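You operate a simulated robot arm through the tools that you are given. There is no shell and no other tool. Be economical: measure what you need, move in short steps, check, and stop when the job is done.

You are at the controls of a simulated two-armed robot. One attempt, no reset.

Task
Pick up the yellow end block with one hand, pass it to the other hand and put it on the top of the black table.

It is judged by the outcome, as a careful person would: the job done as asked, and still so three seconds after it is handed in. It fails if anything else is knocked over, pushed out of place, dropped, spilled or broken.

Robot
Two 7-joint arms with two-finger grippers on one trunk, on a base that drives. Base frame: it is fixed to the floor where the robot stands at the start and does not move with it; the origin is under the middle of the robot, x ahead of it, y to its left, z up; the surface under the hand at the start is at about z = 85. Readings come in cm, degrees, newtons and seconds.
The left shoulder is at the start at [2.4, 21.9, 108], the right one opposite. With the tool pointing down near the work surface each hand reaches from about 20 to 76 cm from the robot's upright axis, wherever it stands, measured 20 degrees to its own side. Places, roughly: top of the black table [0, 120, 80]; yellow end block (5x4x10 cm) [50, 10, 90]. Payload 2.2 kg a hand.
The tool frame of a hand sits at the grasp point between the pads (the TCP): z along the fingers, y along the line on which they close. The tips reach 1.9 cm beyond it. Largest opening 11.6 cm; the body of the gripper starts 7 cm behind the TCP.
Orientation is that of the tool frame in the base frame, as [roll, pitch, yaw] about the fixed x, y, z axes, in that order (R = Rz(yaw) Ry(pitch) Rx(roll)). With the fingers straight down and closing along the base's y, the tool's x points along the base's -x, its y along +y and its z along -z.

Tools
- The arms move only by the tool step_arm. It takes "left_deltas", "right_deltas" or both (then of equal length, played together; a hand with none holds still); each is a list of rows, each an object of numbers (a shift or turn left out is 0, a gripper value left out holds the last): "gripper": the finger opening in cm, from 0 to 11.6; "x", "y", "z": the shift along the tool's x, y, z in units of 200 mm (1.0 is 200 mm); "ax", "ay", "az": the turn, a rotation vector about the tool's x, y, z in units of 90 degrees (1.0 is 90 degrees). In form: [{"gripper": .., "x": .., "y": .., "z": .., "ax": .., "ay": .., "az": ..}, ...]. A call has 1 to 12 rows; each row is the pose to reach, as a shift and turn from the pose commanded when the call began, along the tool's axes at that moment. A call with a number of a shift or a turn outside -1 to 1 is refused whole. Each row takes 0.2 s and may step no farther than 5 cm and 8.6 degrees from the row before; otherwise, or with a gripper value out of range, the whole call is refused. Where a pose cannot be reached the arm comes as near as it can. A force on the tool above 40 N (or 10 N above the force at the start of the call, whichever is more), or a blocked arm, ends the call early, and 0.2 s more pass. The fingers move at their own pace and stop on an object; they squeeze with about 26 N. The grip force told is the motor's: it shows also when the fingers shut on nothing. Time passes only in rows, and 0.2 s behind the last, so rows that repeat a pose let the fingers close. The reply holds the time, the measured pose of the TCP, the force on the tool along the base axes, the opening and the grip force, in the units named above and with some noise, with the torque about the TCP (base axes, N m) and any sound that the robot's microphone picked up, and new pictures: "pictures" is both (left out), scene, wrist or none (wrist: the cameras of the hands that moved).
- Cameras (640 x 400 px; columns grow to the right, rows downward): "scene" is now at [10, 7.44, 126.24]; the picture's right is [0.78, -0.62, -0.00], its down [-0.29, -0.37, -0.88] and it looks along [0.55, 0.69, -0.47] (base axes); focal length 214 px, centre (320, 200). "left" rides on the left gripper at [6.9, 1.5, -9.7] in its tool frame; the picture's right is [-0.21, 0.98, 0.00], its down [-0.76, -0.17, -0.63] and it looks along [-0.62, -0.14, 0.77] (tool axes); focal length 251 px, centre (320, 200). "right" rides on the right gripper at [6.9, -1.5, -9.7] in its tool frame; the picture's right is [0.21, 0.98, 0.00], its down [-0.76, 0.17, -0.63] and it looks along [-0.62, 0.14, 0.77] (tool axes); focal length 251 px, centre (320, 200). There is no depth. A picture from a camera that has moved, and an enlarged one, comes with that camera's place and axes in the base frame and with its lens.
- raise_lower(by): slides the trunk up (or, below 0, down) by that many cm; the arms and the scene camera ride with it, the base frame stays. It gives what a move gives, with no picture.
- roll_base(legs): drives the robot by 1 to 6 legs, each [ahead, left, turn to the left] in cm, cm and degrees, along the robot's own axes; the way and the turn of a leg run together, so that a leg with both is an arc; at most 150 cm and 180 degrees a leg. The arms and the cameras ride along, it lands a little off, and it stops where it bumps. It gives what a move gives, and a new picture of the scene camera.
- aim_head(pan, tilt): turns the head with the scene camera to pan (to the left, within 80 degrees either way) and tilt (down, from -29 to 69), counted from straight ahead of the robot. It gives what a move gives, and a new picture of the scene camera.
- zoom(camera, box): a new picture of the part [left, top, right, bottom] of that camera's present view, enlarged. It takes no simulated time.
- finish_job(): hands the job in; it is judged then, once.

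Work in short steps. Places have to be worked out from the pictures, the camera data and where the tool is seen: move nearer, look again, correct. Check each grasp and each placing, and mend what went wrong. You have 120 turns and 260 pictures in all, those below and enlarged ones among them. Open the grippers and draw the arms clear of the work before you hand the job in, unless the task says otherwise; then end with one line.

The tools are called after ">>>" by a JSON object that holds its "api" and its "payload". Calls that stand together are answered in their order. step_arm: Moves the arms, as the interface text tells. Its arguments: {"type":"object","properties":{"left_deltas":{"type":"array"},"right_deltas":{"type":"array"},"pictures":{"type":"string","enum":["both","scene","wrist","none"]}},"required":[]} The other tools are called the same way: raise_lower (by) slides the trunk up or down; roll_base (legs) drives the base; aim_head (pan, tilt) turns the head that bears the scene camera; zoom (camera, box) takes an enlarged picture of a part of a camera's view; finish_job () hands the job in.

At the start:

```text
t: 0.0
left_ee_pos: [42.96, 51.75, 112.36]
left_tool_rot: [-179.9, 0.0, 180.0]
left_wrist_force: [-0.3, 0.1, 0.6]
left_moment: [0.0, 0.02, 0.01]
left_finger_gap: 11.6
left_grasp_force: 0.0
right_ee_pos: [46.73, 8.18, 116.42]
right_tool_rot: [-179.9, -0.1, 180.0]
right_wrist_force: [0.5, -0.1, -0.4]
right_moment: [-0.01, 0.05, 0.01]
right_finger_gap: 11.62
right_grasp_force: 0.1
trunk travel left (down, up): [-22.5, 26.5]
robot x, y, heading: [-0.23, -0.07, 0.1]
head pan, tilt: [51.3, 27.7]
```

scene: 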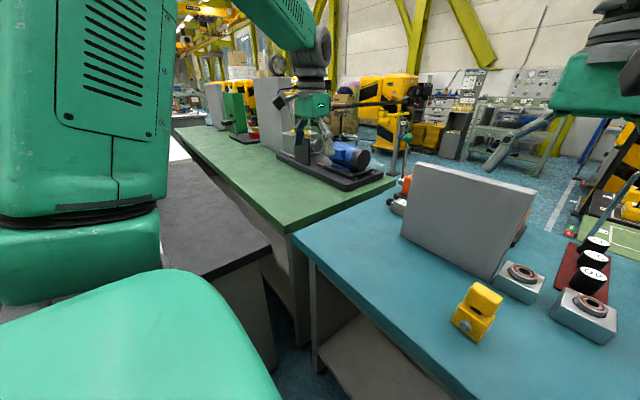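
right: 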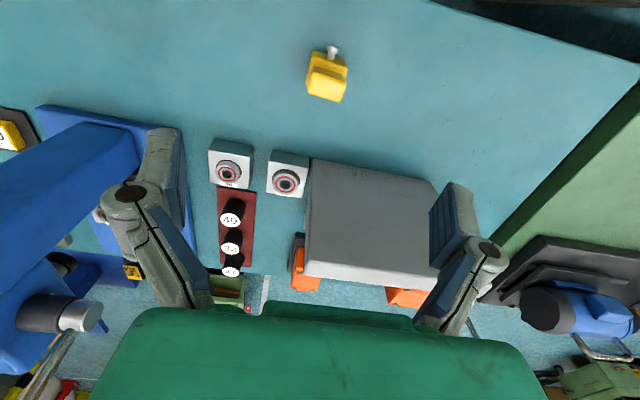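
left: 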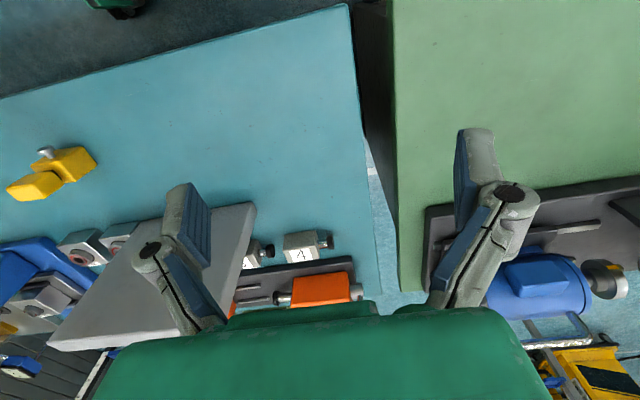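

I'll look closely at the block first: in the right wrist picture I judge it to be at about [48, 9.5, 90].

>>> {"api": "zoom", "payload": {"camera": "right", "box": [260, 20, 400, 110]}}

>>> {"api": "zoom", "payload": {"camera": "scene", "box": [420, 260, 560, 350]}}

>>> {"api": "zoom", "payload": {"camera": "left", "box": [0, 130, 140, 220]}}

```text
4.44 times, centred on (330, 65) of right
camera zoom: at [39.85, 6.78, 126.2], right [-0.21, 0.98, 0.0], down [0.76, 0.17, 0.63], along [0.62, 0.13, -0.78], focal length 1118 px, centre (276, 800)
```

zoom: 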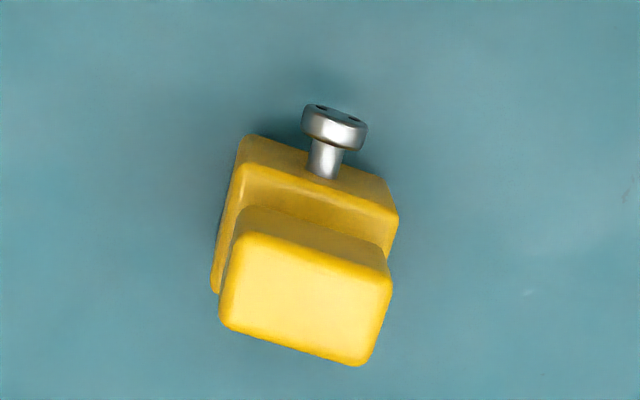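

```text
4.44 times, centred on (490, 305) of scene
camera zoom: at [10.0, 7.44, 126.24], right [0.78, -0.62, 0.0], down [-0.29, -0.37, -0.88], along [0.55, 0.69, -0.47], focal length 953 px, centre (-436, -267)
```

zoom: 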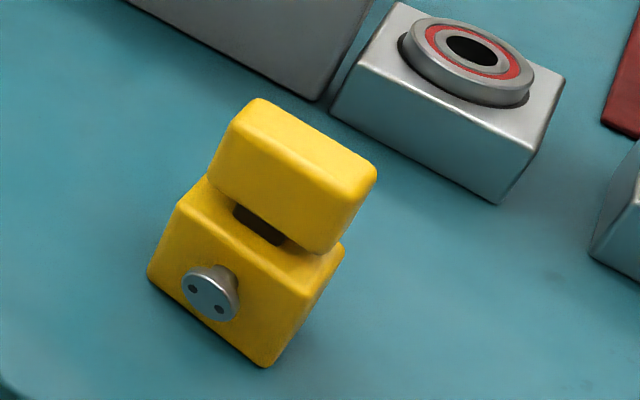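

```text
4.44 times, centred on (70, 175) of left
camera zoom: at [36.03, 53.44, 122.05], right [0.21, 0.98, 0.0], down [0.76, -0.17, 0.63], along [0.62, -0.14, -0.77], focal length 1118 px, centre (1431, 311)
```

zoom: 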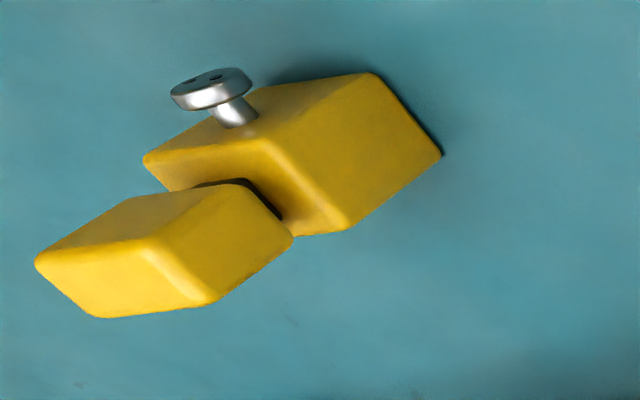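

The block's top face comes out at about (48, 9.2), z 95, turned about -6 degrees. I move the right hand down to hover above it, aligned, and look again.

>>> {"api": "step_arm", "payload": {"right_deltas": [{"gripper": 11.6, "x": -0.03, "y": 0.02, "z": 0.2, "az": 0.035}, {"x": -0.065, "y": 0.05, "z": 0.4, "az": 0.07}, {"x": -0.065, "y": 0.05, "z": 0.5, "az": 0.07}, {"x": -0.065, "y": 0.05, "z": 0.55, "az": 0.07}]}}

```text
t: 1.0
left_ee_pos: [42.62, 51.59, 112.52]
left_tool_rot: [180.0, 0.1, 180.0]
left_wrist_force: [0.0, 0.2, -0.3]
left_moment: [0.0, 0.01, 0.0]
left_finger_gap: 11.64
left_grasp_force: 0.1
right_ee_pos: [47.73, 9.04, 105.43]
right_tool_rot: [-180.0, 0.1, 173.7]
right_wrist_force: [0.8, 0.5, -0.8]
right_moment: [0.01, 0.0, -0.01]
right_finger_gap: 11.58
right_grasp_force: 0.2
trunk travel left (down, up): [-22.5, 26.5]
robot x, y, heading: [-0.14, -0.15, -0.1]
head pan, tilt: [51.3, 27.7]
camera scene: at [10.08, 7.44, 126.24], right [0.78, -0.62, 0.0], down [-0.29, -0.37, -0.88], along [0.55, 0.69, -0.47], focal length 214 px, centre (320, 200)
camera right: at [40.79, 8.36, 115.22], right [-0.11, 0.99, 0.0], down [0.77, 0.08, 0.63], along [0.63, 0.07, -0.77], focal length 251 px, centre (320, 200)
```

scene: 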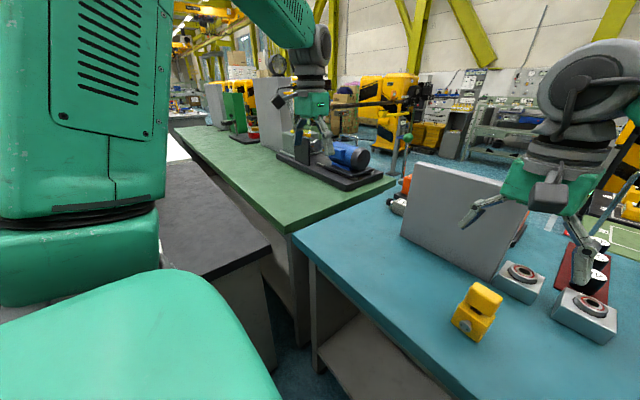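
right: 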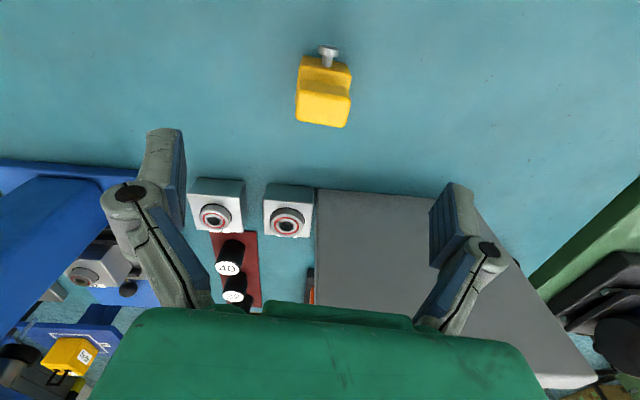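

Tool and pictures agree roughly; I enlarge the block from this nearer view.

>>> {"api": "zoom", "payload": {"camera": "right", "box": [244, 30, 404, 130]}}

```text
4.00 times, centred on (324, 80) of right
camera zoom: at [40.79, 8.36, 115.22], right [-0.11, 0.99, 0.0], down [0.77, 0.08, 0.63], along [0.63, 0.07, -0.77], focal length 1006 px, centre (304, 680)
```

zoom: 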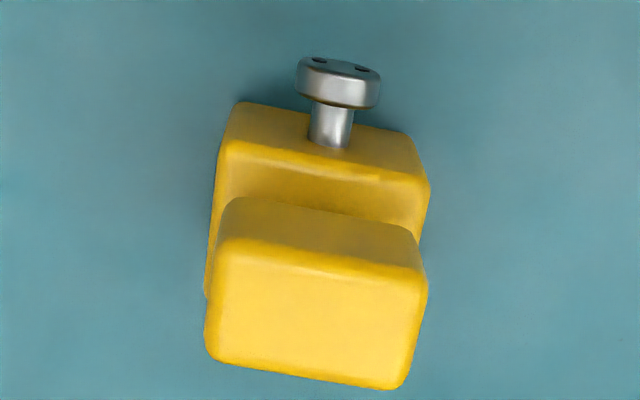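

Block top centre comes out at (47.9, 9.35), width about 4.1, yaw about -3.5°. I descend straddling it to z≈93.3, still open.

>>> {"api": "step_arm", "payload": {"right_deltas": [{"x": -0.008, "y": 0.015, "z": 0.2, "az": -0.028}, {"x": -0.008, "y": 0.015, "z": 0.4, "az": -0.028}, {"x": -0.008, "y": 0.015, "z": 0.54, "az": -0.028}, {"x": -0.008, "y": 0.015, "z": 0.6, "az": -0.028}]}}

```text
t: 2.0
left_ee_pos: [42.62, 51.58, 112.77]
left_tool_rot: [179.9, 0.1, 180.0]
left_wrist_force: [-0.1, -0.5, -0.2]
left_moment: [0.0, -0.01, -0.03]
left_finger_gap: 11.64
left_grasp_force: 0.0
right_ee_pos: [48.1, 9.25, 93.57]
right_tool_rot: [-180.0, 0.0, 176.2]
right_wrist_force: [-0.2, -0.2, -0.2]
right_moment: [0.01, -0.02, 0.0]
right_finger_gap: 11.6
right_grasp_force: 0.0
trunk travel left (down, up): [-22.5, 26.5]
robot x, y, heading: [0.24, 0.24, -0.1]
head pan, tilt: [51.3, 27.7]
camera scene: at [10.06, 7.43, 126.24], right [0.78, -0.62, 0.0], down [-0.29, -0.37, -0.88], along [0.55, 0.69, -0.47], focal length 214 px, centre (320, 200)
camera right: at [41.02, 8.23, 103.23], right [-0.15, 0.99, 0.0], down [0.77, 0.12, 0.63], along [0.63, 0.1, -0.77], focal length 251 px, centre (320, 200)
```

scene: 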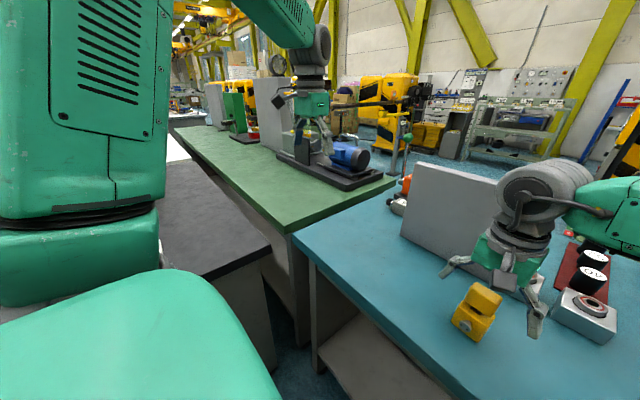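
right: 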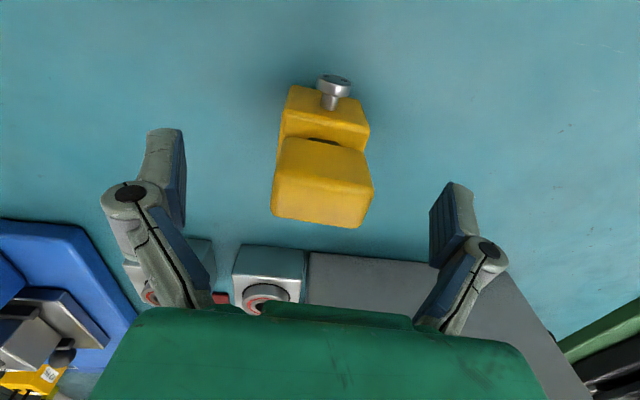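

The block sits at about the grasp point's pixel (320,187); I enlarge to check alignment and depth.

>>> {"api": "zoom", "payload": {"camera": "right", "box": [220, 60, 420, 240]}}

>>> {"api": "zoom", "payload": {"camera": "scene", "box": [420, 230, 580, 350]}}

```text
2.22 times, centred on (320, 150) of right
camera zoom: at [41.02, 8.23, 103.23], right [-0.15, 0.99, 0.0], down [0.77, 0.12, 0.63], along [0.63, 0.1, -0.77], focal length 559 px, centre (320, 311)
```

zoom: 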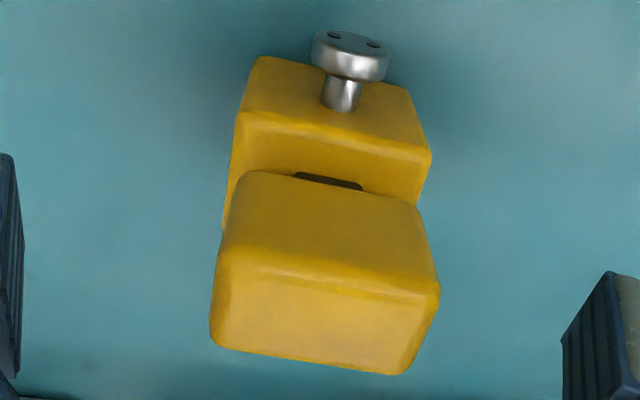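

```text
3.33 times, centred on (500, 290) of scene
camera zoom: at [10.06, 7.43, 126.24], right [0.78, -0.62, 0.0], down [-0.29, -0.37, -0.88], along [0.55, 0.69, -0.47], focal length 715 px, centre (-280, -100)
```

zoom: 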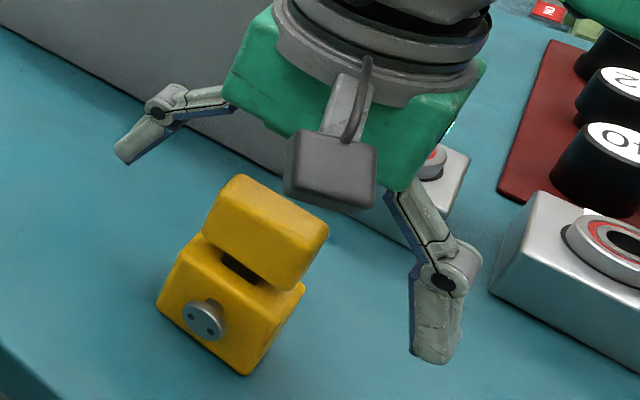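

Top face checks out at z 95, centre (47.9, 9.4), between the pads; the TCP is at the upper part's middle. I close the gripper, without moving.

>>> {"api": "step_arm", "payload": {"right_deltas": [{"gripper": 3}, {"gripper": 3}, {"gripper": 3}], "pictures": "wrist"}}

```text
t: 2.8
left_ee_pos: [42.74, 51.51, 112.75]
left_tool_rot: [179.9, 0.1, 179.9]
left_wrist_force: [-0.3, 0.4, 0.3]
left_moment: [-0.01, 0.01, -0.03]
left_finger_gap: 11.61
left_grasp_force: 0.1
right_ee_pos: [47.93, 9.21, 93.6]
right_tool_rot: [180.0, 0.1, 176.2]
right_wrist_force: [-1.1, -0.6, -1.3]
right_moment: [-0.07, 0.09, -0.06]
right_finger_gap: 4.42
right_grasp_force: 26.0
trunk travel left (down, up): [-22.5, 26.5]
robot x, y, heading: [-0.12, -0.28, -0.2]
head pan, tilt: [51.3, 27.7]
camera right: at [40.98, 8.25, 103.27], right [-0.15, 0.99, 0.0], down [0.76, 0.12, 0.63], along [0.63, 0.1, -0.77], focal length 251 px, centre (320, 200)
```

right: 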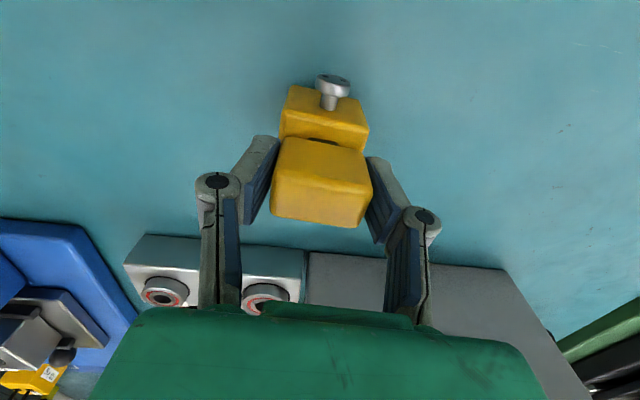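

Gripped at 4.4 cm with 26 N. I lift it and check that it comes along.

>>> {"api": "step_arm", "payload": {"right_deltas": [{"z": -0.1}, {"z": -0.3}, {"z": -0.5}, {"z": -0.7}, {"z": -0.9}, {"z": -1.0}]}}

```text
t: 4.2
left_ee_pos: [42.54, 51.61, 112.61]
left_tool_rot: [-180.0, 0.2, 179.9]
left_wrist_force: [0.8, 0.1, -0.2]
left_moment: [0.03, 0.03, 0.02]
left_finger_gap: 11.59
left_grasp_force: 0.0
right_ee_pos: [48.0, 9.32, 113.61]
right_tool_rot: [180.0, 0.1, 176.1]
right_wrist_force: [-0.9, -0.5, -3.1]
right_moment: [0.01, -0.02, 0.01]
right_finger_gap: 4.42
right_grasp_force: 25.6
trunk travel left (down, up): [-22.5, 26.5]
robot x, y, heading: [-0.01, 0.18, 0.1]
head pan, tilt: [51.3, 27.7]
camera scene: at [10.03, 7.48, 126.24], right [0.78, -0.62, 0.0], down [-0.29, -0.37, -0.88], along [0.55, 0.69, -0.47], focal length 214 px, centre (320, 200)
camera right: at [41.01, 8.37, 123.33], right [-0.15, 0.99, 0.0], down [0.77, 0.12, 0.63], along [0.63, 0.09, -0.77], focal length 251 px, centre (320, 200)
```

scene: 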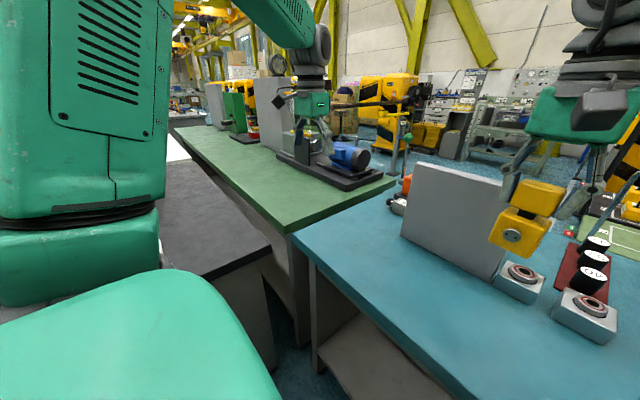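
right: 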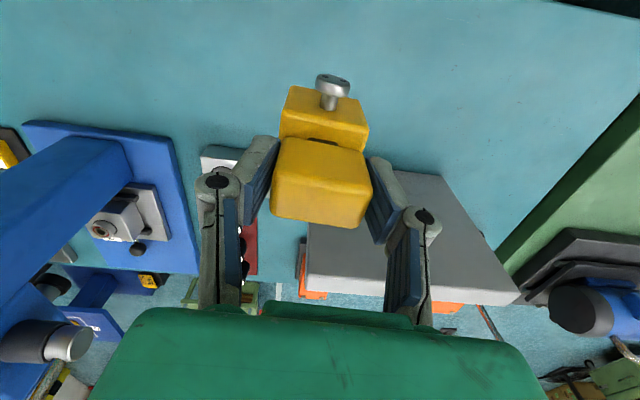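

The block is held and lifted. I turn it 18° to face the left arm, and meanwhile tilt the left hand to point forward and 35° down, staying well to the left for now.

>>> {"api": "step_arm", "payload": {"left_deltas": [{"gripper": 9.5, "x": 0.05, "y": -0.1, "z": -0.05, "ay": -0.088}, {"x": 0.1, "y": -0.2, "z": -0.1, "ay": -0.176}, {"x": 0.15, "y": -0.32, "z": -0.17, "ay": -0.264}, {"x": 0.2, "y": -0.44, "z": -0.17, "ay": -0.352}, {"x": 0.25, "y": -0.56, "z": -0.17, "ay": -0.44}, {"x": 0.3, "y": -0.7, "z": -0.17, "ay": -0.528}, {"x": 0.33, "y": -0.8, "z": -0.17, "ay": -0.611}], "right_deltas": [{"az": 0.03}, {"az": 0.06}, {"az": 0.09}, {"az": 0.12}, {"az": 0.15}, {"az": 0.18}, {"az": 0.2}]}}

```text
t: 5.8
left_ee_pos: [38.5, 42.37, 110.96]
left_tool_rot: [-179.9, 55.2, -179.8]
left_wrist_force: [0.7, -0.2, 0.0]
left_moment: [0.01, 0.02, 0.03]
left_finger_gap: 9.49
left_grasp_force: 0.0
left hand out of reach, approached as far as the arm can: row 4, 5, 6, 7
right_ee_pos: [47.96, 8.97, 113.65]
right_tool_rot: [179.8, 0.0, 158.0]
right_wrist_force: [-0.4, -1.0, -3.5]
right_moment: [0.0, 0.0, 0.03]
right_finger_gap: 4.4
right_grasp_force: 25.9
trunk travel left (down, up): [-22.5, 26.5]
robot x, y, heading: [0.25, -0.21, -0.1]
head pan, tilt: [51.3, 27.7]
camera scene: at [9.98, 7.32, 128.79], right [0.79, -0.61, 0.0], down [-0.13, -0.17, -0.98], along [0.6, 0.77, -0.21], focal length 214 px, centre (320, 200)
camera right: at [41.0, 10.22, 123.37], right [0.16, 0.99, 0.0], down [0.76, -0.13, 0.63], along [0.63, -0.1, -0.77], focal length 251 px, centre (320, 200)
camera left: at [26.55, 44.0, 110.74], right [0.12, 0.98, 0.18], down [-0.09, -0.17, 0.98], along [0.99, -0.13, 0.06], focal length 251 px, centre (320, 200)
```

scene: 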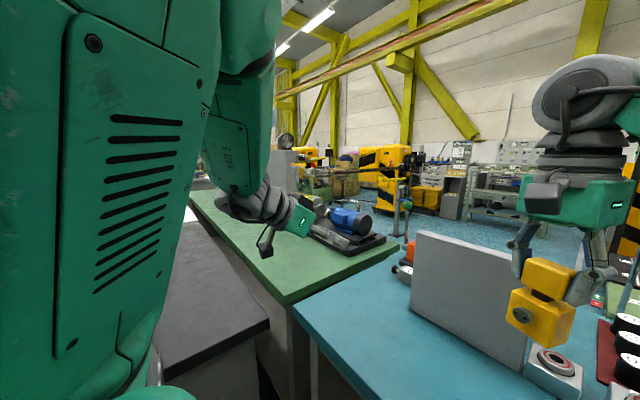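
right: 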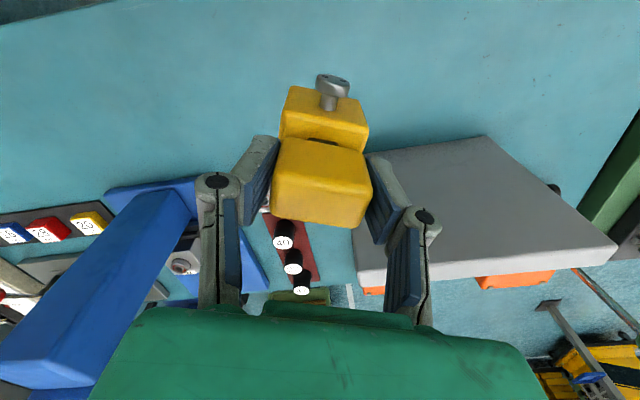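
left: 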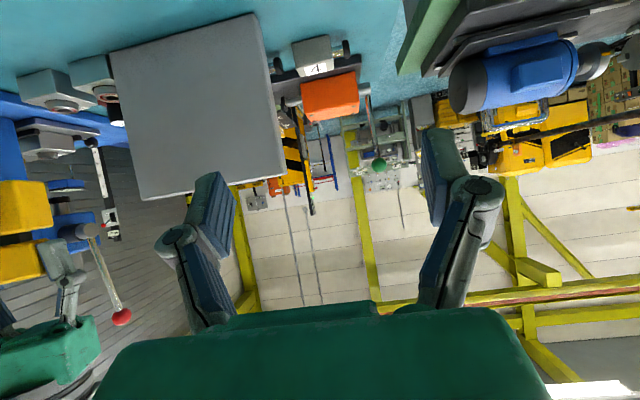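

The left hand couldn't fold that close to its shoulder. I turn it 50° inward instead (wrist moves outward), and turn the right hand further to match, 4 cm more forward.

>>> {"api": "step_arm", "payload": {"left_deltas": [{"ax": 0.076, "az": 0.053}, {"ax": 0.152, "az": 0.106}, {"ax": 0.228, "az": 0.16}, {"ax": 0.303, "az": 0.213}, {"ax": 0.379, "az": 0.266}, {"ax": 0.455, "az": 0.319}], "right_deltas": [{"x": -0.04, "y": 0.02, "az": 0.052}, {"x": -0.08, "y": 0.03, "az": 0.104}, {"x": -0.12, "y": 0.05, "az": 0.156}, {"x": -0.15, "y": 0.06, "az": 0.208}, {"x": -0.185, "y": 0.075, "az": 0.26}, {"x": -0.185, "y": 0.075, "az": 0.311}]}}

```text
t: 7.2
left_ee_pos: [38.61, 42.67, 110.79]
left_tool_rot: [179.9, 55.1, 129.8]
left_wrist_force: [-1.2, 0.2, 0.4]
left_moment: [0.0, 0.02, -0.02]
left_finger_gap: 9.51
left_grasp_force: 0.0
right_ee_pos: [51.97, 9.6, 113.59]
right_tool_rot: [-180.0, 0.2, 130.2]
right_wrist_force: [0.5, -0.8, -3.0]
right_moment: [-0.04, -0.06, 0.0]
right_finger_gap: 4.44
right_grasp_force: 25.4
trunk travel left (down, up): [-22.5, 26.5]
robot x, y, heading: [-0.32, -0.03, 0.0]
head pan, tilt: [51.3, 27.7]
camera scene: at [10.05, 7.82, 126.21], right [0.78, -0.62, 0.0], down [-0.29, -0.37, -0.88], along [0.55, 0.69, -0.47], focal length 214 px, centre (320, 200)
camera right: at [46.39, 14.1, 123.31], right [0.61, 0.79, 0.0], down [0.61, -0.47, 0.63], along [0.5, -0.39, -0.77], focal length 251 px, centre (320, 200)
camera left: at [32.11, 52.98, 110.64], right [0.83, 0.53, 0.18], down [-0.18, -0.04, 0.98], along [0.53, -0.85, 0.06], focal length 251 px, centre (320, 200)
```

scene: 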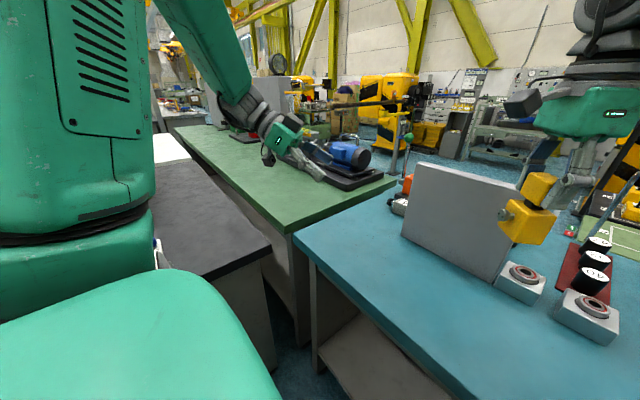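
right: 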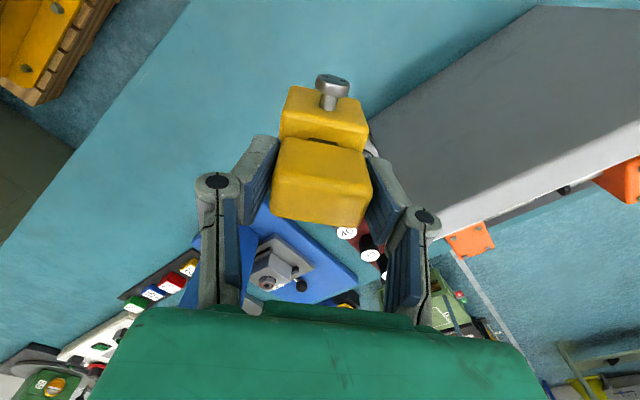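
left: 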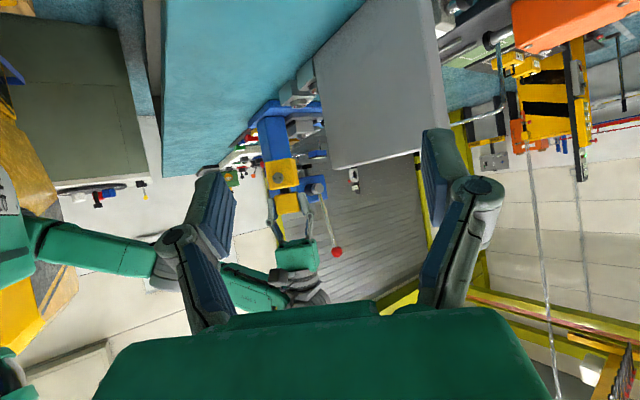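

Orientations now match (yaw 130 both). I bring the left hand to about 14 cm short of the lower part, along its pointing direction.

>>> {"api": "step_arm", "payload": {"left_deltas": [{"x": -0.14, "y": -0.092, "z": 0.13}, {"x": -0.28, "y": -0.185, "z": 0.26}, {"x": -0.42, "y": -0.277, "z": 0.39}, {"x": -0.56, "y": -0.37, "z": 0.52}, {"x": -0.7, "y": -0.463, "z": 0.65}, {"x": -0.84, "y": -0.555, "z": 0.78}]}}

```text
t: 8.6
left_ee_pos: [47.06, 19.83, 113.97]
left_tool_rot: [-179.2, 55.1, 130.8]
left_wrist_force: [-0.3, -0.4, 0.7]
left_moment: [-0.03, 0.07, 0.03]
left_finger_gap: 9.53
left_grasp_force: 0.1
left hand out of reach, approached as far as the arm can: row 5, 6
right_ee_pos: [52.02, 9.06, 113.54]
right_tool_rot: [179.8, -0.1, 130.2]
right_wrist_force: [0.2, 0.0, -4.3]
right_moment: [-0.01, -0.01, 0.0]
right_finger_gap: 4.42
right_grasp_force: 25.8
trunk travel left (down, up): [-22.5, 26.5]
robot x, y, heading: [0.19, -0.2, -0.2]
head pan, tilt: [51.3, 27.7]
camera scene: at [9.74, 7.44, 129.5], right [0.82, -0.57, 0.0], down [-0.08, -0.11, -0.99], along [0.57, 0.81, -0.14], focal length 214 px, centre (320, 200)
camera left: at [40.53, 30.04, 113.76], right [0.83, 0.54, 0.17], down [-0.18, -0.03, 0.98], along [0.53, -0.84, 0.07], focal length 251 px, centre (320, 200)
```

scene: 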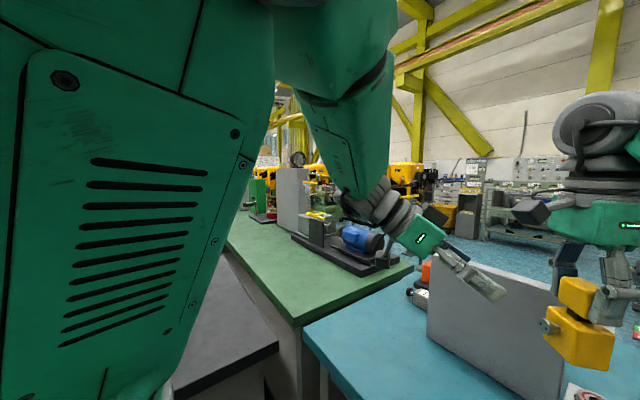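
left: 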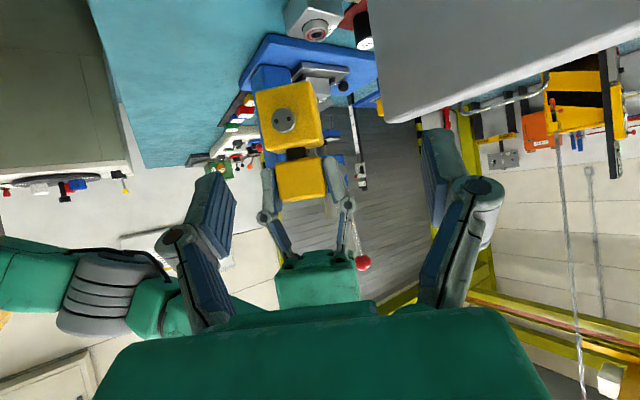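

The left arm is again folded near its limit (and crowding the head), so I'll do the handover farther out. A tall grey plate (top about z 109) stands at x≈63, so I first raise the trunk 9 cm.

>>> {"api": "raise_lower", "payload": {"by": 9}}

>>> {"api": "step_arm", "payload": {"right_deltas": [{"x": -0.12, "y": 0.01, "z": 0.05}, {"x": -0.24, "y": 0.02, "z": 0.1}, {"x": -0.352, "y": 0.03, "z": 0.15}], "pictures": "scene"}}

```text
t: 9.8
left_ee_pos: [46.83, 20.04, 122.92]
left_tool_rot: [-179.5, 55.3, 130.4]
left_wrist_force: [0.1, 0.9, 0.3]
left_moment: [0.01, 0.0, -0.01]
left_finger_gap: 9.49
left_grasp_force: 0.0
right_ee_pos: [52.01, 9.3, 122.7]
right_tool_rot: [-180.0, -0.1, 130.2]
right_wrist_force: [-0.1, 0.1, -3.1]
right_moment: [0.0, 0.0, -0.01]
right_finger_gap: 4.41
right_grasp_force: 26.6
trunk travel left (down, up): [-31.5, 17.5]
robot x, y, heading: [-0.06, -0.11, -0.0]
head pan, tilt: [51.3, 27.7]
```

```text
t: 10.7
left_ee_pos: [47.03, 19.9, 122.9]
left_tool_rot: [-179.5, 55.2, 130.4]
left_wrist_force: [0.4, -0.1, 0.2]
left_moment: [0.03, -0.03, -0.03]
left_finger_gap: 9.54
left_grasp_force: 0.0
right_ee_pos: [57.05, 4.34, 119.6]
right_tool_rot: [179.9, 0.0, 130.3]
right_wrist_force: [0.2, -0.4, -2.9]
right_moment: [-0.02, -0.01, -0.01]
right_finger_gap: 4.42
right_grasp_force: 25.4
trunk travel left (down, up): [-31.5, 17.5]
robot x, y, heading: [-0.07, -0.25, -0.4]
head pan, tilt: [51.3, 27.7]
camera scene: at [9.82, 7.53, 138.58], right [0.82, -0.58, 0.0], down [-0.08, -0.1, -0.99], along [0.57, 0.81, -0.13], focal length 214 px, centre (320, 200)
```

scene: 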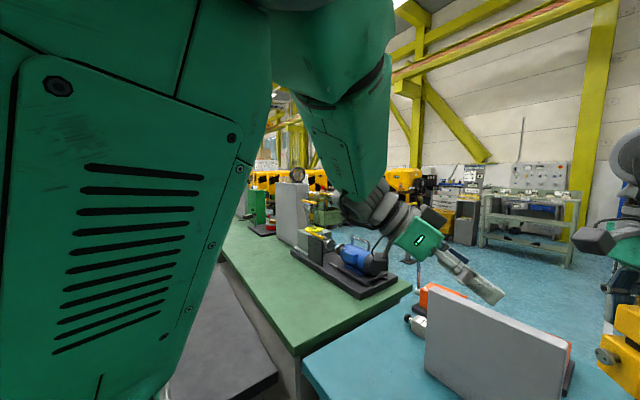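

Left hand is at (47,19.9,122.9); the lower part's centre should be at about (57, 4.4, 113.5). I move to 9 cm short of it along the approach line and look with the wrist camera.

>>> {"api": "step_arm", "payload": {"left_deltas": [{"x": -0.05, "y": -0.038, "z": 0.19}, {"x": -0.1, "y": -0.076, "z": 0.38}, {"x": -0.146, "y": -0.114, "z": 0.566}]}}

```text
t: 11.4
left_ee_pos: [52.44, 10.18, 118.98]
left_tool_rot: [179.8, 54.9, 129.7]
left_wrist_force: [0.2, 0.2, 1.2]
left_moment: [0.04, -0.01, -0.01]
left_finger_gap: 9.5
left_grasp_force: 0.0
right_ee_pos: [57.01, 4.47, 119.49]
right_tool_rot: [179.9, 0.1, 130.2]
right_wrist_force: [-0.5, 0.5, -3.6]
right_moment: [0.03, 0.01, 0.0]
right_finger_gap: 4.43
right_grasp_force: 26.3
trunk travel left (down, up): [-31.5, 17.5]
robot x, y, heading: [-0.02, 0.13, -0.2]
head pan, tilt: [51.3, 27.7]
camera scene: at [10.29, 7.28, 135.26], right [0.78, -0.62, 0.0], down [-0.29, -0.36, -0.88], along [0.55, 0.69, -0.47], focal length 214 px, centre (320, 200)
camera left: at [45.93, 20.31, 118.87], right [0.83, 0.53, 0.18], down [-0.18, -0.04, 0.98], along [0.53, -0.85, 0.06], focal length 251 px, centre (320, 200)
```

scene: 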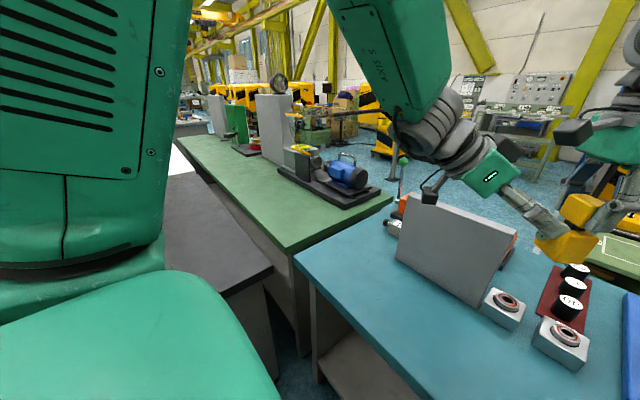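
left: 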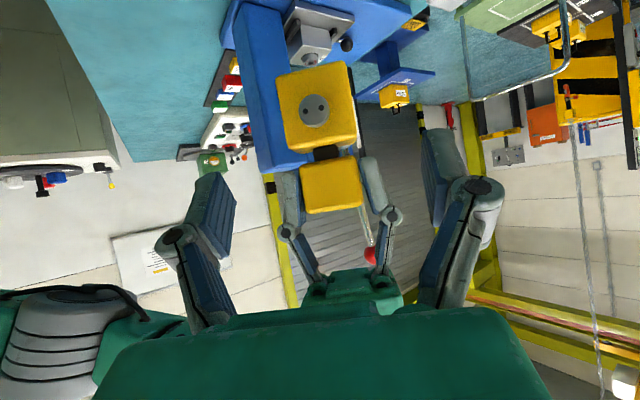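

The wrist view puts the lower part's face centre at z≈113.6 and laterally on the approach line. I advance 9 cm along the tool axis, in small steps, still open.

>>> {"api": "step_arm", "payload": {"left_deltas": [{"z": 0.1}, {"z": 0.2}, {"z": 0.3}, {"z": 0.38}, {"z": 0.445}]}}

```text
t: 12.7
left_ee_pos: [56.89, 4.54, 113.87]
left_tool_rot: [179.8, 55.0, 129.8]
left_wrist_force: [0.0, 0.7, -0.4]
left_moment: [0.03, -0.04, 0.02]
left_finger_gap: 9.49
left_grasp_force: 0.0
right_ee_pos: [57.02, 4.32, 119.65]
right_tool_rot: [179.9, 0.0, 130.2]
right_wrist_force: [0.5, 0.5, -3.9]
right_moment: [-0.02, -0.01, 0.0]
right_finger_gap: 4.41
right_grasp_force: 25.7
trunk travel left (down, up): [-31.5, 17.5]
robot x, y, heading: [0.17, -0.19, 0.1]
head pan, tilt: [51.3, 27.7]
camera scene: at [10.25, 7.22, 135.24], right [0.78, -0.62, 0.0], down [-0.3, -0.36, -0.88], along [0.55, 0.69, -0.47], focal length 214 px, centre (320, 200)
camera left: at [50.52, 14.75, 113.78], right [0.83, 0.53, 0.18], down [-0.18, -0.04, 0.98], along [0.53, -0.85, 0.06], focal length 251 px, centre (320, 200)
```

scene: 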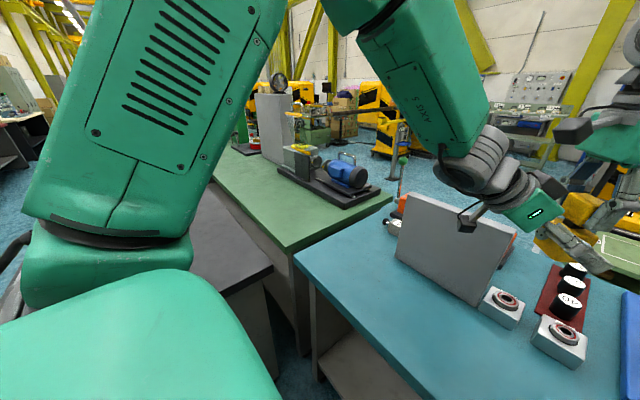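
left: 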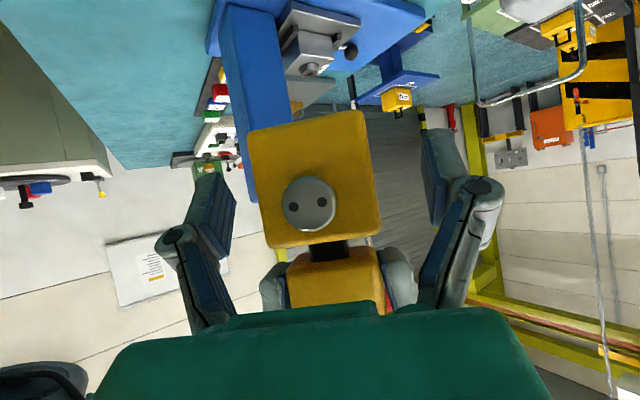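

The lower part is centred on the left grasp point (pixel ~(318,185)). I close the left gripper while the right holds.

>>> {"api": "step_arm", "payload": {"left_deltas": [{"gripper": 3}, {"gripper": 3}, {"gripper": 3}], "pictures": "both"}}

```text
t: 13.4
left_ee_pos: [56.97, 4.43, 113.92]
left_tool_rot: [179.9, 54.9, 129.8]
left_wrist_force: [-2.1, -1.4, -0.6]
left_moment: [-0.03, -0.06, -0.04]
left_finger_gap: 4.99
left_grasp_force: 26.2
right_ee_pos: [56.87, 4.32, 119.65]
right_tool_rot: [179.9, 0.0, 130.2]
right_wrist_force: [1.5, 2.4, -1.4]
right_moment: [0.17, -0.04, 0.01]
right_finger_gap: 4.42
right_grasp_force: 26.2
trunk travel left (down, up): [-31.5, 17.5]
robot x, y, heading: [0.18, -0.16, -0.2]
head pan, tilt: [51.3, 27.7]
camera scene: at [10.18, 7.22, 135.24], right [0.78, -0.62, 0.0], down [-0.29, -0.36, -0.88], along [0.55, 0.69, -0.47], focal length 214 px, centre (320, 200)
camera left: at [50.45, 14.74, 113.82], right [0.83, 0.53, 0.18], down [-0.18, -0.04, 0.98], along [0.53, -0.85, 0.06], focal length 251 px, centre (320, 200)
```

scene: 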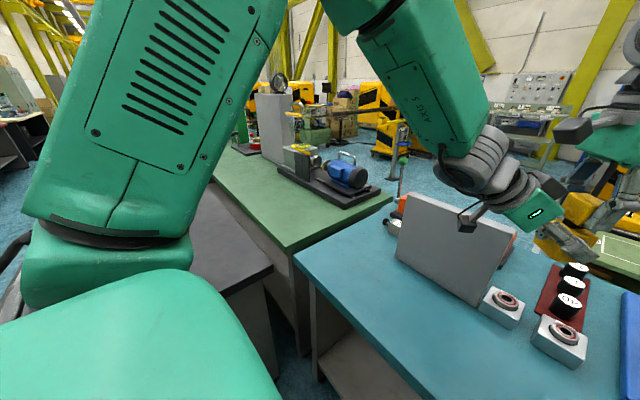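
left: 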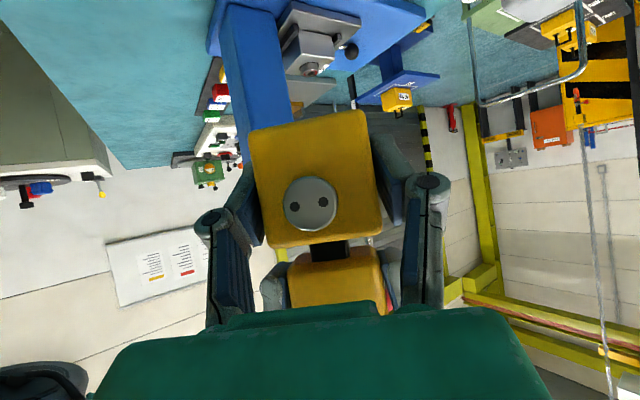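

The left hand holds the lower part (5.0 cm, 26 N). I open the right hand and draw it straight up.

>>> {"api": "step_arm", "payload": {"right_deltas": [{"gripper": 7.5}, {"gripper": 7.5}, {"z": -0.1}, {"z": -0.25}, {"z": -0.45}, {"z": -0.65}]}}

```text
t: 14.8
left_ee_pos: [57.08, 4.31, 113.82]
left_tool_rot: [180.0, 54.9, 129.8]
left_wrist_force: [1.0, -0.8, -0.3]
left_moment: [0.0, 0.01, 0.02]
left_finger_gap: 4.97
left_grasp_force: 26.2
right_ee_pos: [56.55, 2.66, 128.92]
right_tool_rot: [179.5, -0.6, 129.2]
right_wrist_force: [0.4, 0.2, -0.4]
right_moment: [0.03, 0.02, 0.0]
right_finger_gap: 7.5
right_grasp_force: 0.0
right hand out of reach, approached as far as the arm can: row 5, 6
trunk travel left (down, up): [-31.5, 17.5]
robot x, y, heading: [-0.2, 0.02, 0.2]
head pan, tilt: [51.3, 27.7]
camera scene: at [10.26, 7.22, 135.23], right [0.78, -0.62, 0.0], down [-0.3, -0.36, -0.88], along [0.55, 0.69, -0.47], focal length 214 px, centre (320, 200)
camera right: at [51.09, 7.0, 138.63], right [0.62, 0.78, 0.01], down [0.61, -0.49, 0.63], along [0.49, -0.38, -0.78], focal length 251 px, centre (320, 200)
```

scene: 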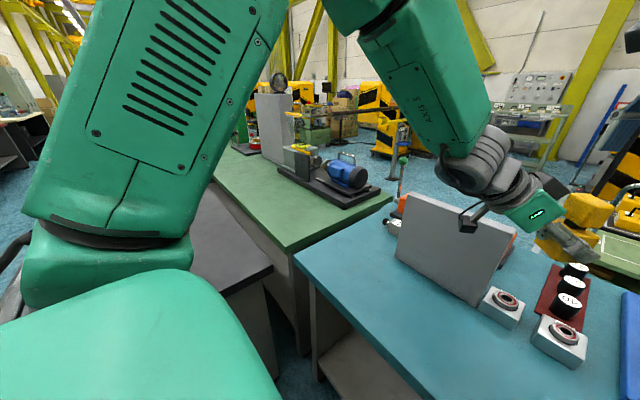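
right: 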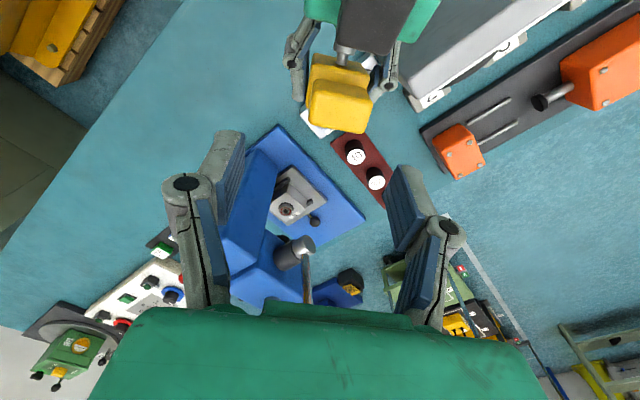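

The handover worked: the left hand has the block alone. I move the right hand away to the right and retrace the left hand back out with the block.

>>> {"api": "step_arm", "payload": {"right_deltas": [{"x": -0.08, "y": -0.15}, {"x": -0.17, "y": -0.3}, {"x": -0.27, "y": -0.47}, {"x": -0.37, "y": -0.64}, {"x": -0.47, "y": -0.8}, {"x": -0.55, "y": -0.95}], "left_deltas": [{"x": 0.0}, {"x": 0.03, "y": 0.025, "z": -0.2}, {"x": 0.06, "y": 0.05, "z": -0.4}, {"x": 0.09, "y": 0.075, "z": -0.6}, {"x": 0.12, "y": 0.1, "z": -0.8}, {"x": 0.157, "y": 0.122, "z": -1.0}]}}

```text
t: 16.2
left_ee_pos: [46.42, 18.74, 123.39]
left_tool_rot: [-165.9, 55.7, 144.0]
left_wrist_force: [0.2, 3.3, -5.4]
left_moment: [-0.11, -0.1, -0.2]
left_finger_gap: 4.98
left_grasp_force: 26.4
right_ee_pos: [48.15, -17.0, 128.57]
right_tool_rot: [179.6, -0.1, 130.2]
right_wrist_force: [0.1, -0.6, 0.6]
right_moment: [0.0, -0.04, 0.01]
right_finger_gap: 7.5
right_grasp_force: 0.0
trunk travel left (down, up): [-31.5, 17.5]
robot x, y, heading: [0.13, 0.17, 0.1]
head pan, tilt: [51.3, 27.7]
camera scene: at [9.82, 6.94, 135.28], right [0.78, -0.62, 0.0], down [-0.29, -0.36, -0.89], along [0.55, 0.69, -0.47], focal length 214 px, centre (320, 200)
camera right: at [42.47, -12.66, 138.19], right [0.61, 0.79, 0.0], down [0.61, -0.47, 0.63], along [0.51, -0.38, -0.77], focal length 251 px, centre (320, 200)
camera left: at [39.5, 28.78, 122.74], right [0.81, 0.58, 0.04], down [-0.1, 0.06, 0.99], along [0.57, -0.81, 0.11], focal length 251 px, centre (320, 200)
```

scene: 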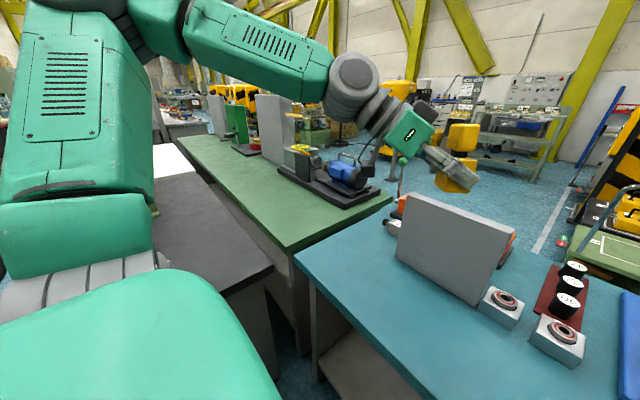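
right: 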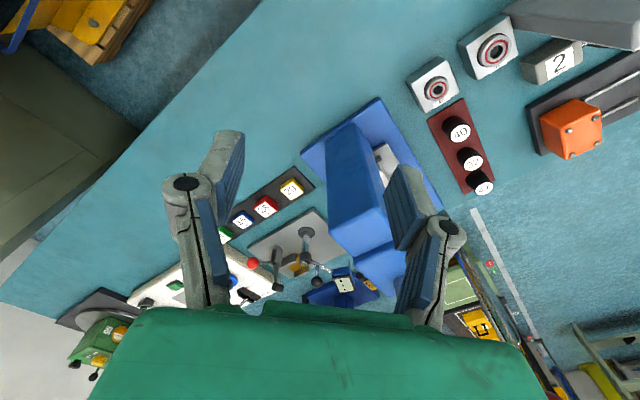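
left: 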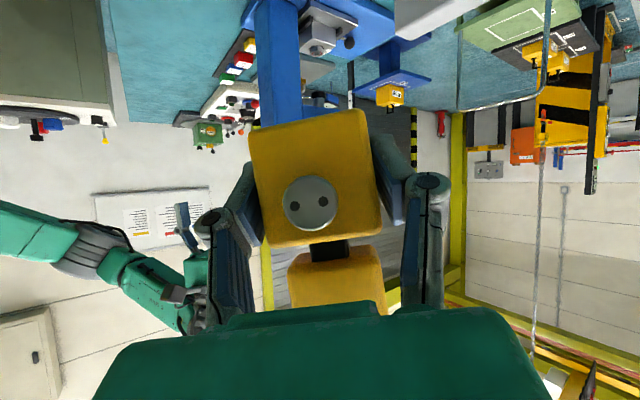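

The left elbow has swung outward and the tool is a bit turned, perhaps still settling. I wait with a null row and read again.

>>> {"api": "step_arm", "payload": {"left_deltas": [{"x": 0}, {"x": 0}, {"x": 0}], "pictures": "scene"}}

```text
t: 17.1
left_ee_pos: [47.19, 19.59, 122.71]
left_tool_rot: [179.8, 55.0, 129.7]
left_wrist_force: [-0.7, 0.3, -3.8]
left_moment: [0.0, 0.0, 0.01]
left_finger_gap: 4.97
left_grasp_force: 26.0
right_ee_pos: [48.39, -16.99, 128.37]
right_tool_rot: [179.9, -0.1, 130.2]
right_wrist_force: [0.0, -0.2, -0.3]
right_moment: [-0.01, 0.01, 0.0]
right_finger_gap: 7.53
right_grasp_force: 0.0
trunk travel left (down, up): [-31.5, 17.5]
robot x, y, heading: [-0.23, -0.09, 0.1]
head pan, tilt: [51.3, 27.7]
camera scene: at [10.1, 6.92, 135.26], right [0.78, -0.62, 0.0], down [-0.29, -0.36, -0.88], along [0.55, 0.69, -0.47], focal length 214 px, centre (320, 200)
```

scene: 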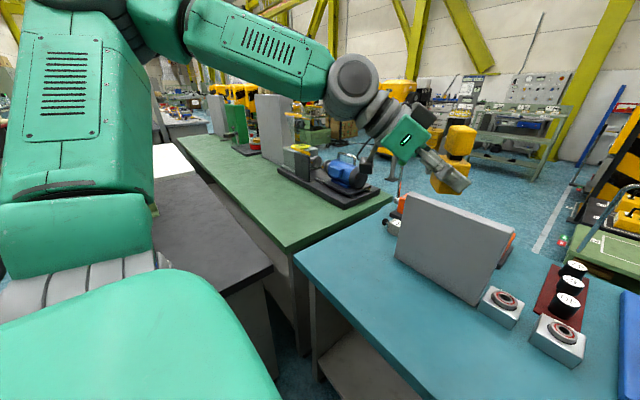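

Settled, block upright in the grip, and the elbow is now in a comfortable place. I carry it left to about (39, 43, 123).

>>> {"api": "step_arm", "payload": {"left_deltas": [{"x": 0.109, "y": 0.072, "z": -0.155}, {"x": 0.218, "y": 0.144, "z": -0.31}, {"x": 0.327, "y": 0.217, "z": -0.466}, {"x": 0.435, "y": 0.289, "z": -0.62}, {"x": 0.544, "y": 0.361, "z": -0.777}, {"x": 0.653, "y": 0.433, "z": -0.932}, {"x": 0.653, "y": 0.433, "z": -0.932}], "pictures": "scene"}}

```text
t: 18.6
left_ee_pos: [39.08, 43.17, 122.59]
left_tool_rot: [180.0, 55.0, 129.8]
left_wrist_force: [-0.9, -1.2, -3.5]
left_moment: [0.01, 0.02, 0.01]
left_finger_gap: 5.0
left_grasp_force: 26.0
right_ee_pos: [48.29, -16.55, 128.47]
right_tool_rot: [180.0, 0.1, 130.1]
right_wrist_force: [0.2, 0.9, 0.4]
right_moment: [0.01, 0.01, 0.01]
right_finger_gap: 7.5
right_grasp_force: 0.1
trunk travel left (down, up): [-31.5, 17.5]
robot x, y, heading: [-0.53, 0.01, -0.1]
head pan, tilt: [51.3, 27.7]
camera scene: at [10.0, 7.83, 135.22], right [0.78, -0.62, 0.0], down [-0.29, -0.37, -0.88], along [0.55, 0.69, -0.47], focal length 214 px, centre (320, 200)
```

scene: 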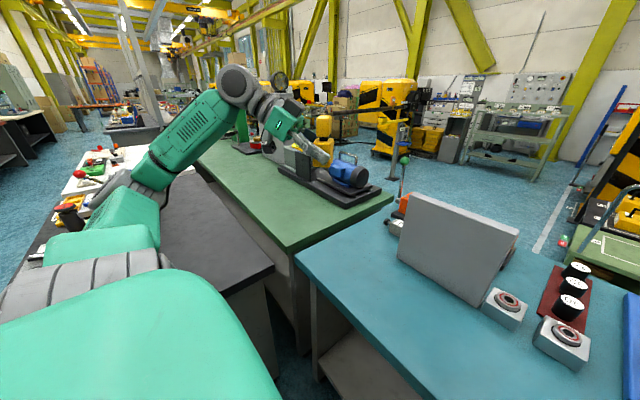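

Clear so far. I swing the hand 50° to the left while moving it to about (42, 57).

>>> {"api": "step_arm", "payload": {"left_deltas": [{"x": 0.042, "y": 0.094, "z": -0.06, "ax": -0.076, "az": -0.053}, {"x": 0.084, "y": 0.188, "z": -0.12, "ax": -0.152, "az": -0.106}, {"x": 0.126, "y": 0.283, "z": -0.18, "ax": -0.228, "az": -0.16}, {"x": 0.168, "y": 0.377, "z": -0.24, "ax": -0.303, "az": -0.213}, {"x": 0.21, "y": 0.471, "z": -0.3, "ax": -0.379, "az": -0.266}, {"x": 0.252, "y": 0.565, "z": -0.36, "ax": -0.455, "az": -0.319}, {"x": 0.252, "y": 0.565, "z": -0.36, "ax": -0.455, "az": -0.319}], "pictures": "scene"}}

>>> {"api": "aim_head", "payload": {"pan": 79, "tilt": 35}}

```text
t: 20.2
left_ee_pos: [42.09, 57.4, 122.71]
left_tool_rot: [-179.8, 55.1, -179.7]
left_wrist_force: [0.0, 0.1, -3.5]
left_moment: [-0.03, 0.0, -0.03]
left_finger_gap: 5.0
left_grasp_force: 26.4
right_ee_pos: [48.3, -16.48, 128.49]
right_tool_rot: [179.9, 0.1, 130.2]
right_wrist_force: [-0.4, 0.2, -0.8]
right_moment: [-0.04, -0.02, 0.02]
right_finger_gap: 7.51
right_grasp_force: 0.1
trunk travel left (down, up): [-31.5, 17.5]
robot x, y, heading: [0.05, 0.06, -0.0]
head pan, tilt: [51.3, 27.7]
camera scene: at [9.96, 7.73, 135.23], right [0.78, -0.62, 0.0], down [-0.29, -0.37, -0.88], along [0.55, 0.69, -0.47], focal length 214 px, centre (320, 200)
```

scene: 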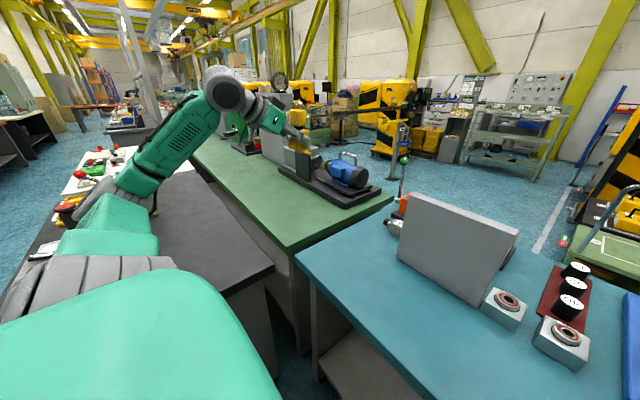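

```text
t: 21.2
left_ee_pos: [42.22, 57.14, 122.66]
left_tool_rot: [-179.9, 55.1, -180.0]
left_wrist_force: [0.1, 1.3, -4.3]
left_moment: [0.0, -0.01, -0.01]
left_finger_gap: 4.99
left_grasp_force: 26.5
right_ee_pos: [48.26, -16.59, 128.39]
right_tool_rot: [179.9, 0.1, 130.1]
right_wrist_force: [0.2, 0.0, 0.4]
right_moment: [-0.01, 0.03, -0.03]
right_finger_gap: 7.5
right_grasp_force: 0.0
trunk travel left (down, up): [-31.5, 17.5]
robot x, y, heading: [0.01, 0.22, 0.1]
head pan, tilt: [79.0, 35.0]
camera scene: at [5.95, 9.06, 134.11], right [0.98, -0.19, 0.0], down [-0.11, -0.57, -0.82], along [0.16, 0.8, -0.58], focal length 214 px, centre (320, 200)
```

scene: 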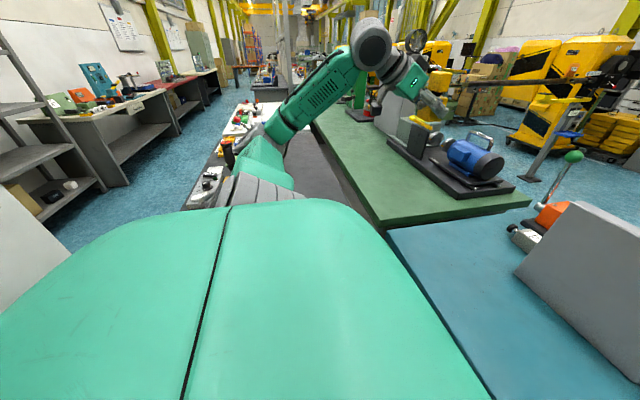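

I enlarge the view of the black table to see what stands on it.

>>> {"api": "zoom", "payload": {"camera": "scene", "box": [170, 80, 410, 230]}}

```text
2.67 times, centred on (290, 155) of scene
camera zoom: at [5.95, 9.06, 134.11], right [0.98, -0.19, 0.0], down [-0.11, -0.57, -0.82], along [0.16, 0.8, -0.58], focal length 572 px, centre (400, 320)
```

zoom: 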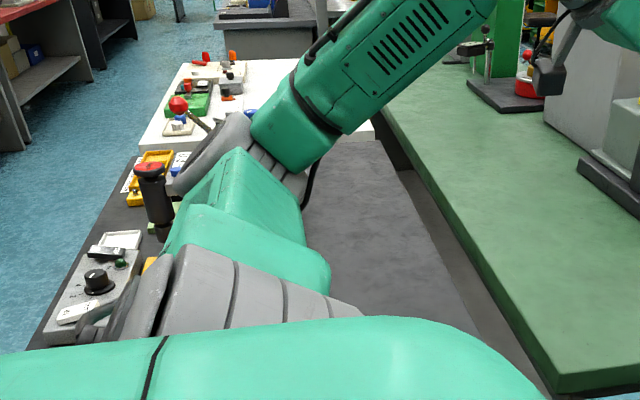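

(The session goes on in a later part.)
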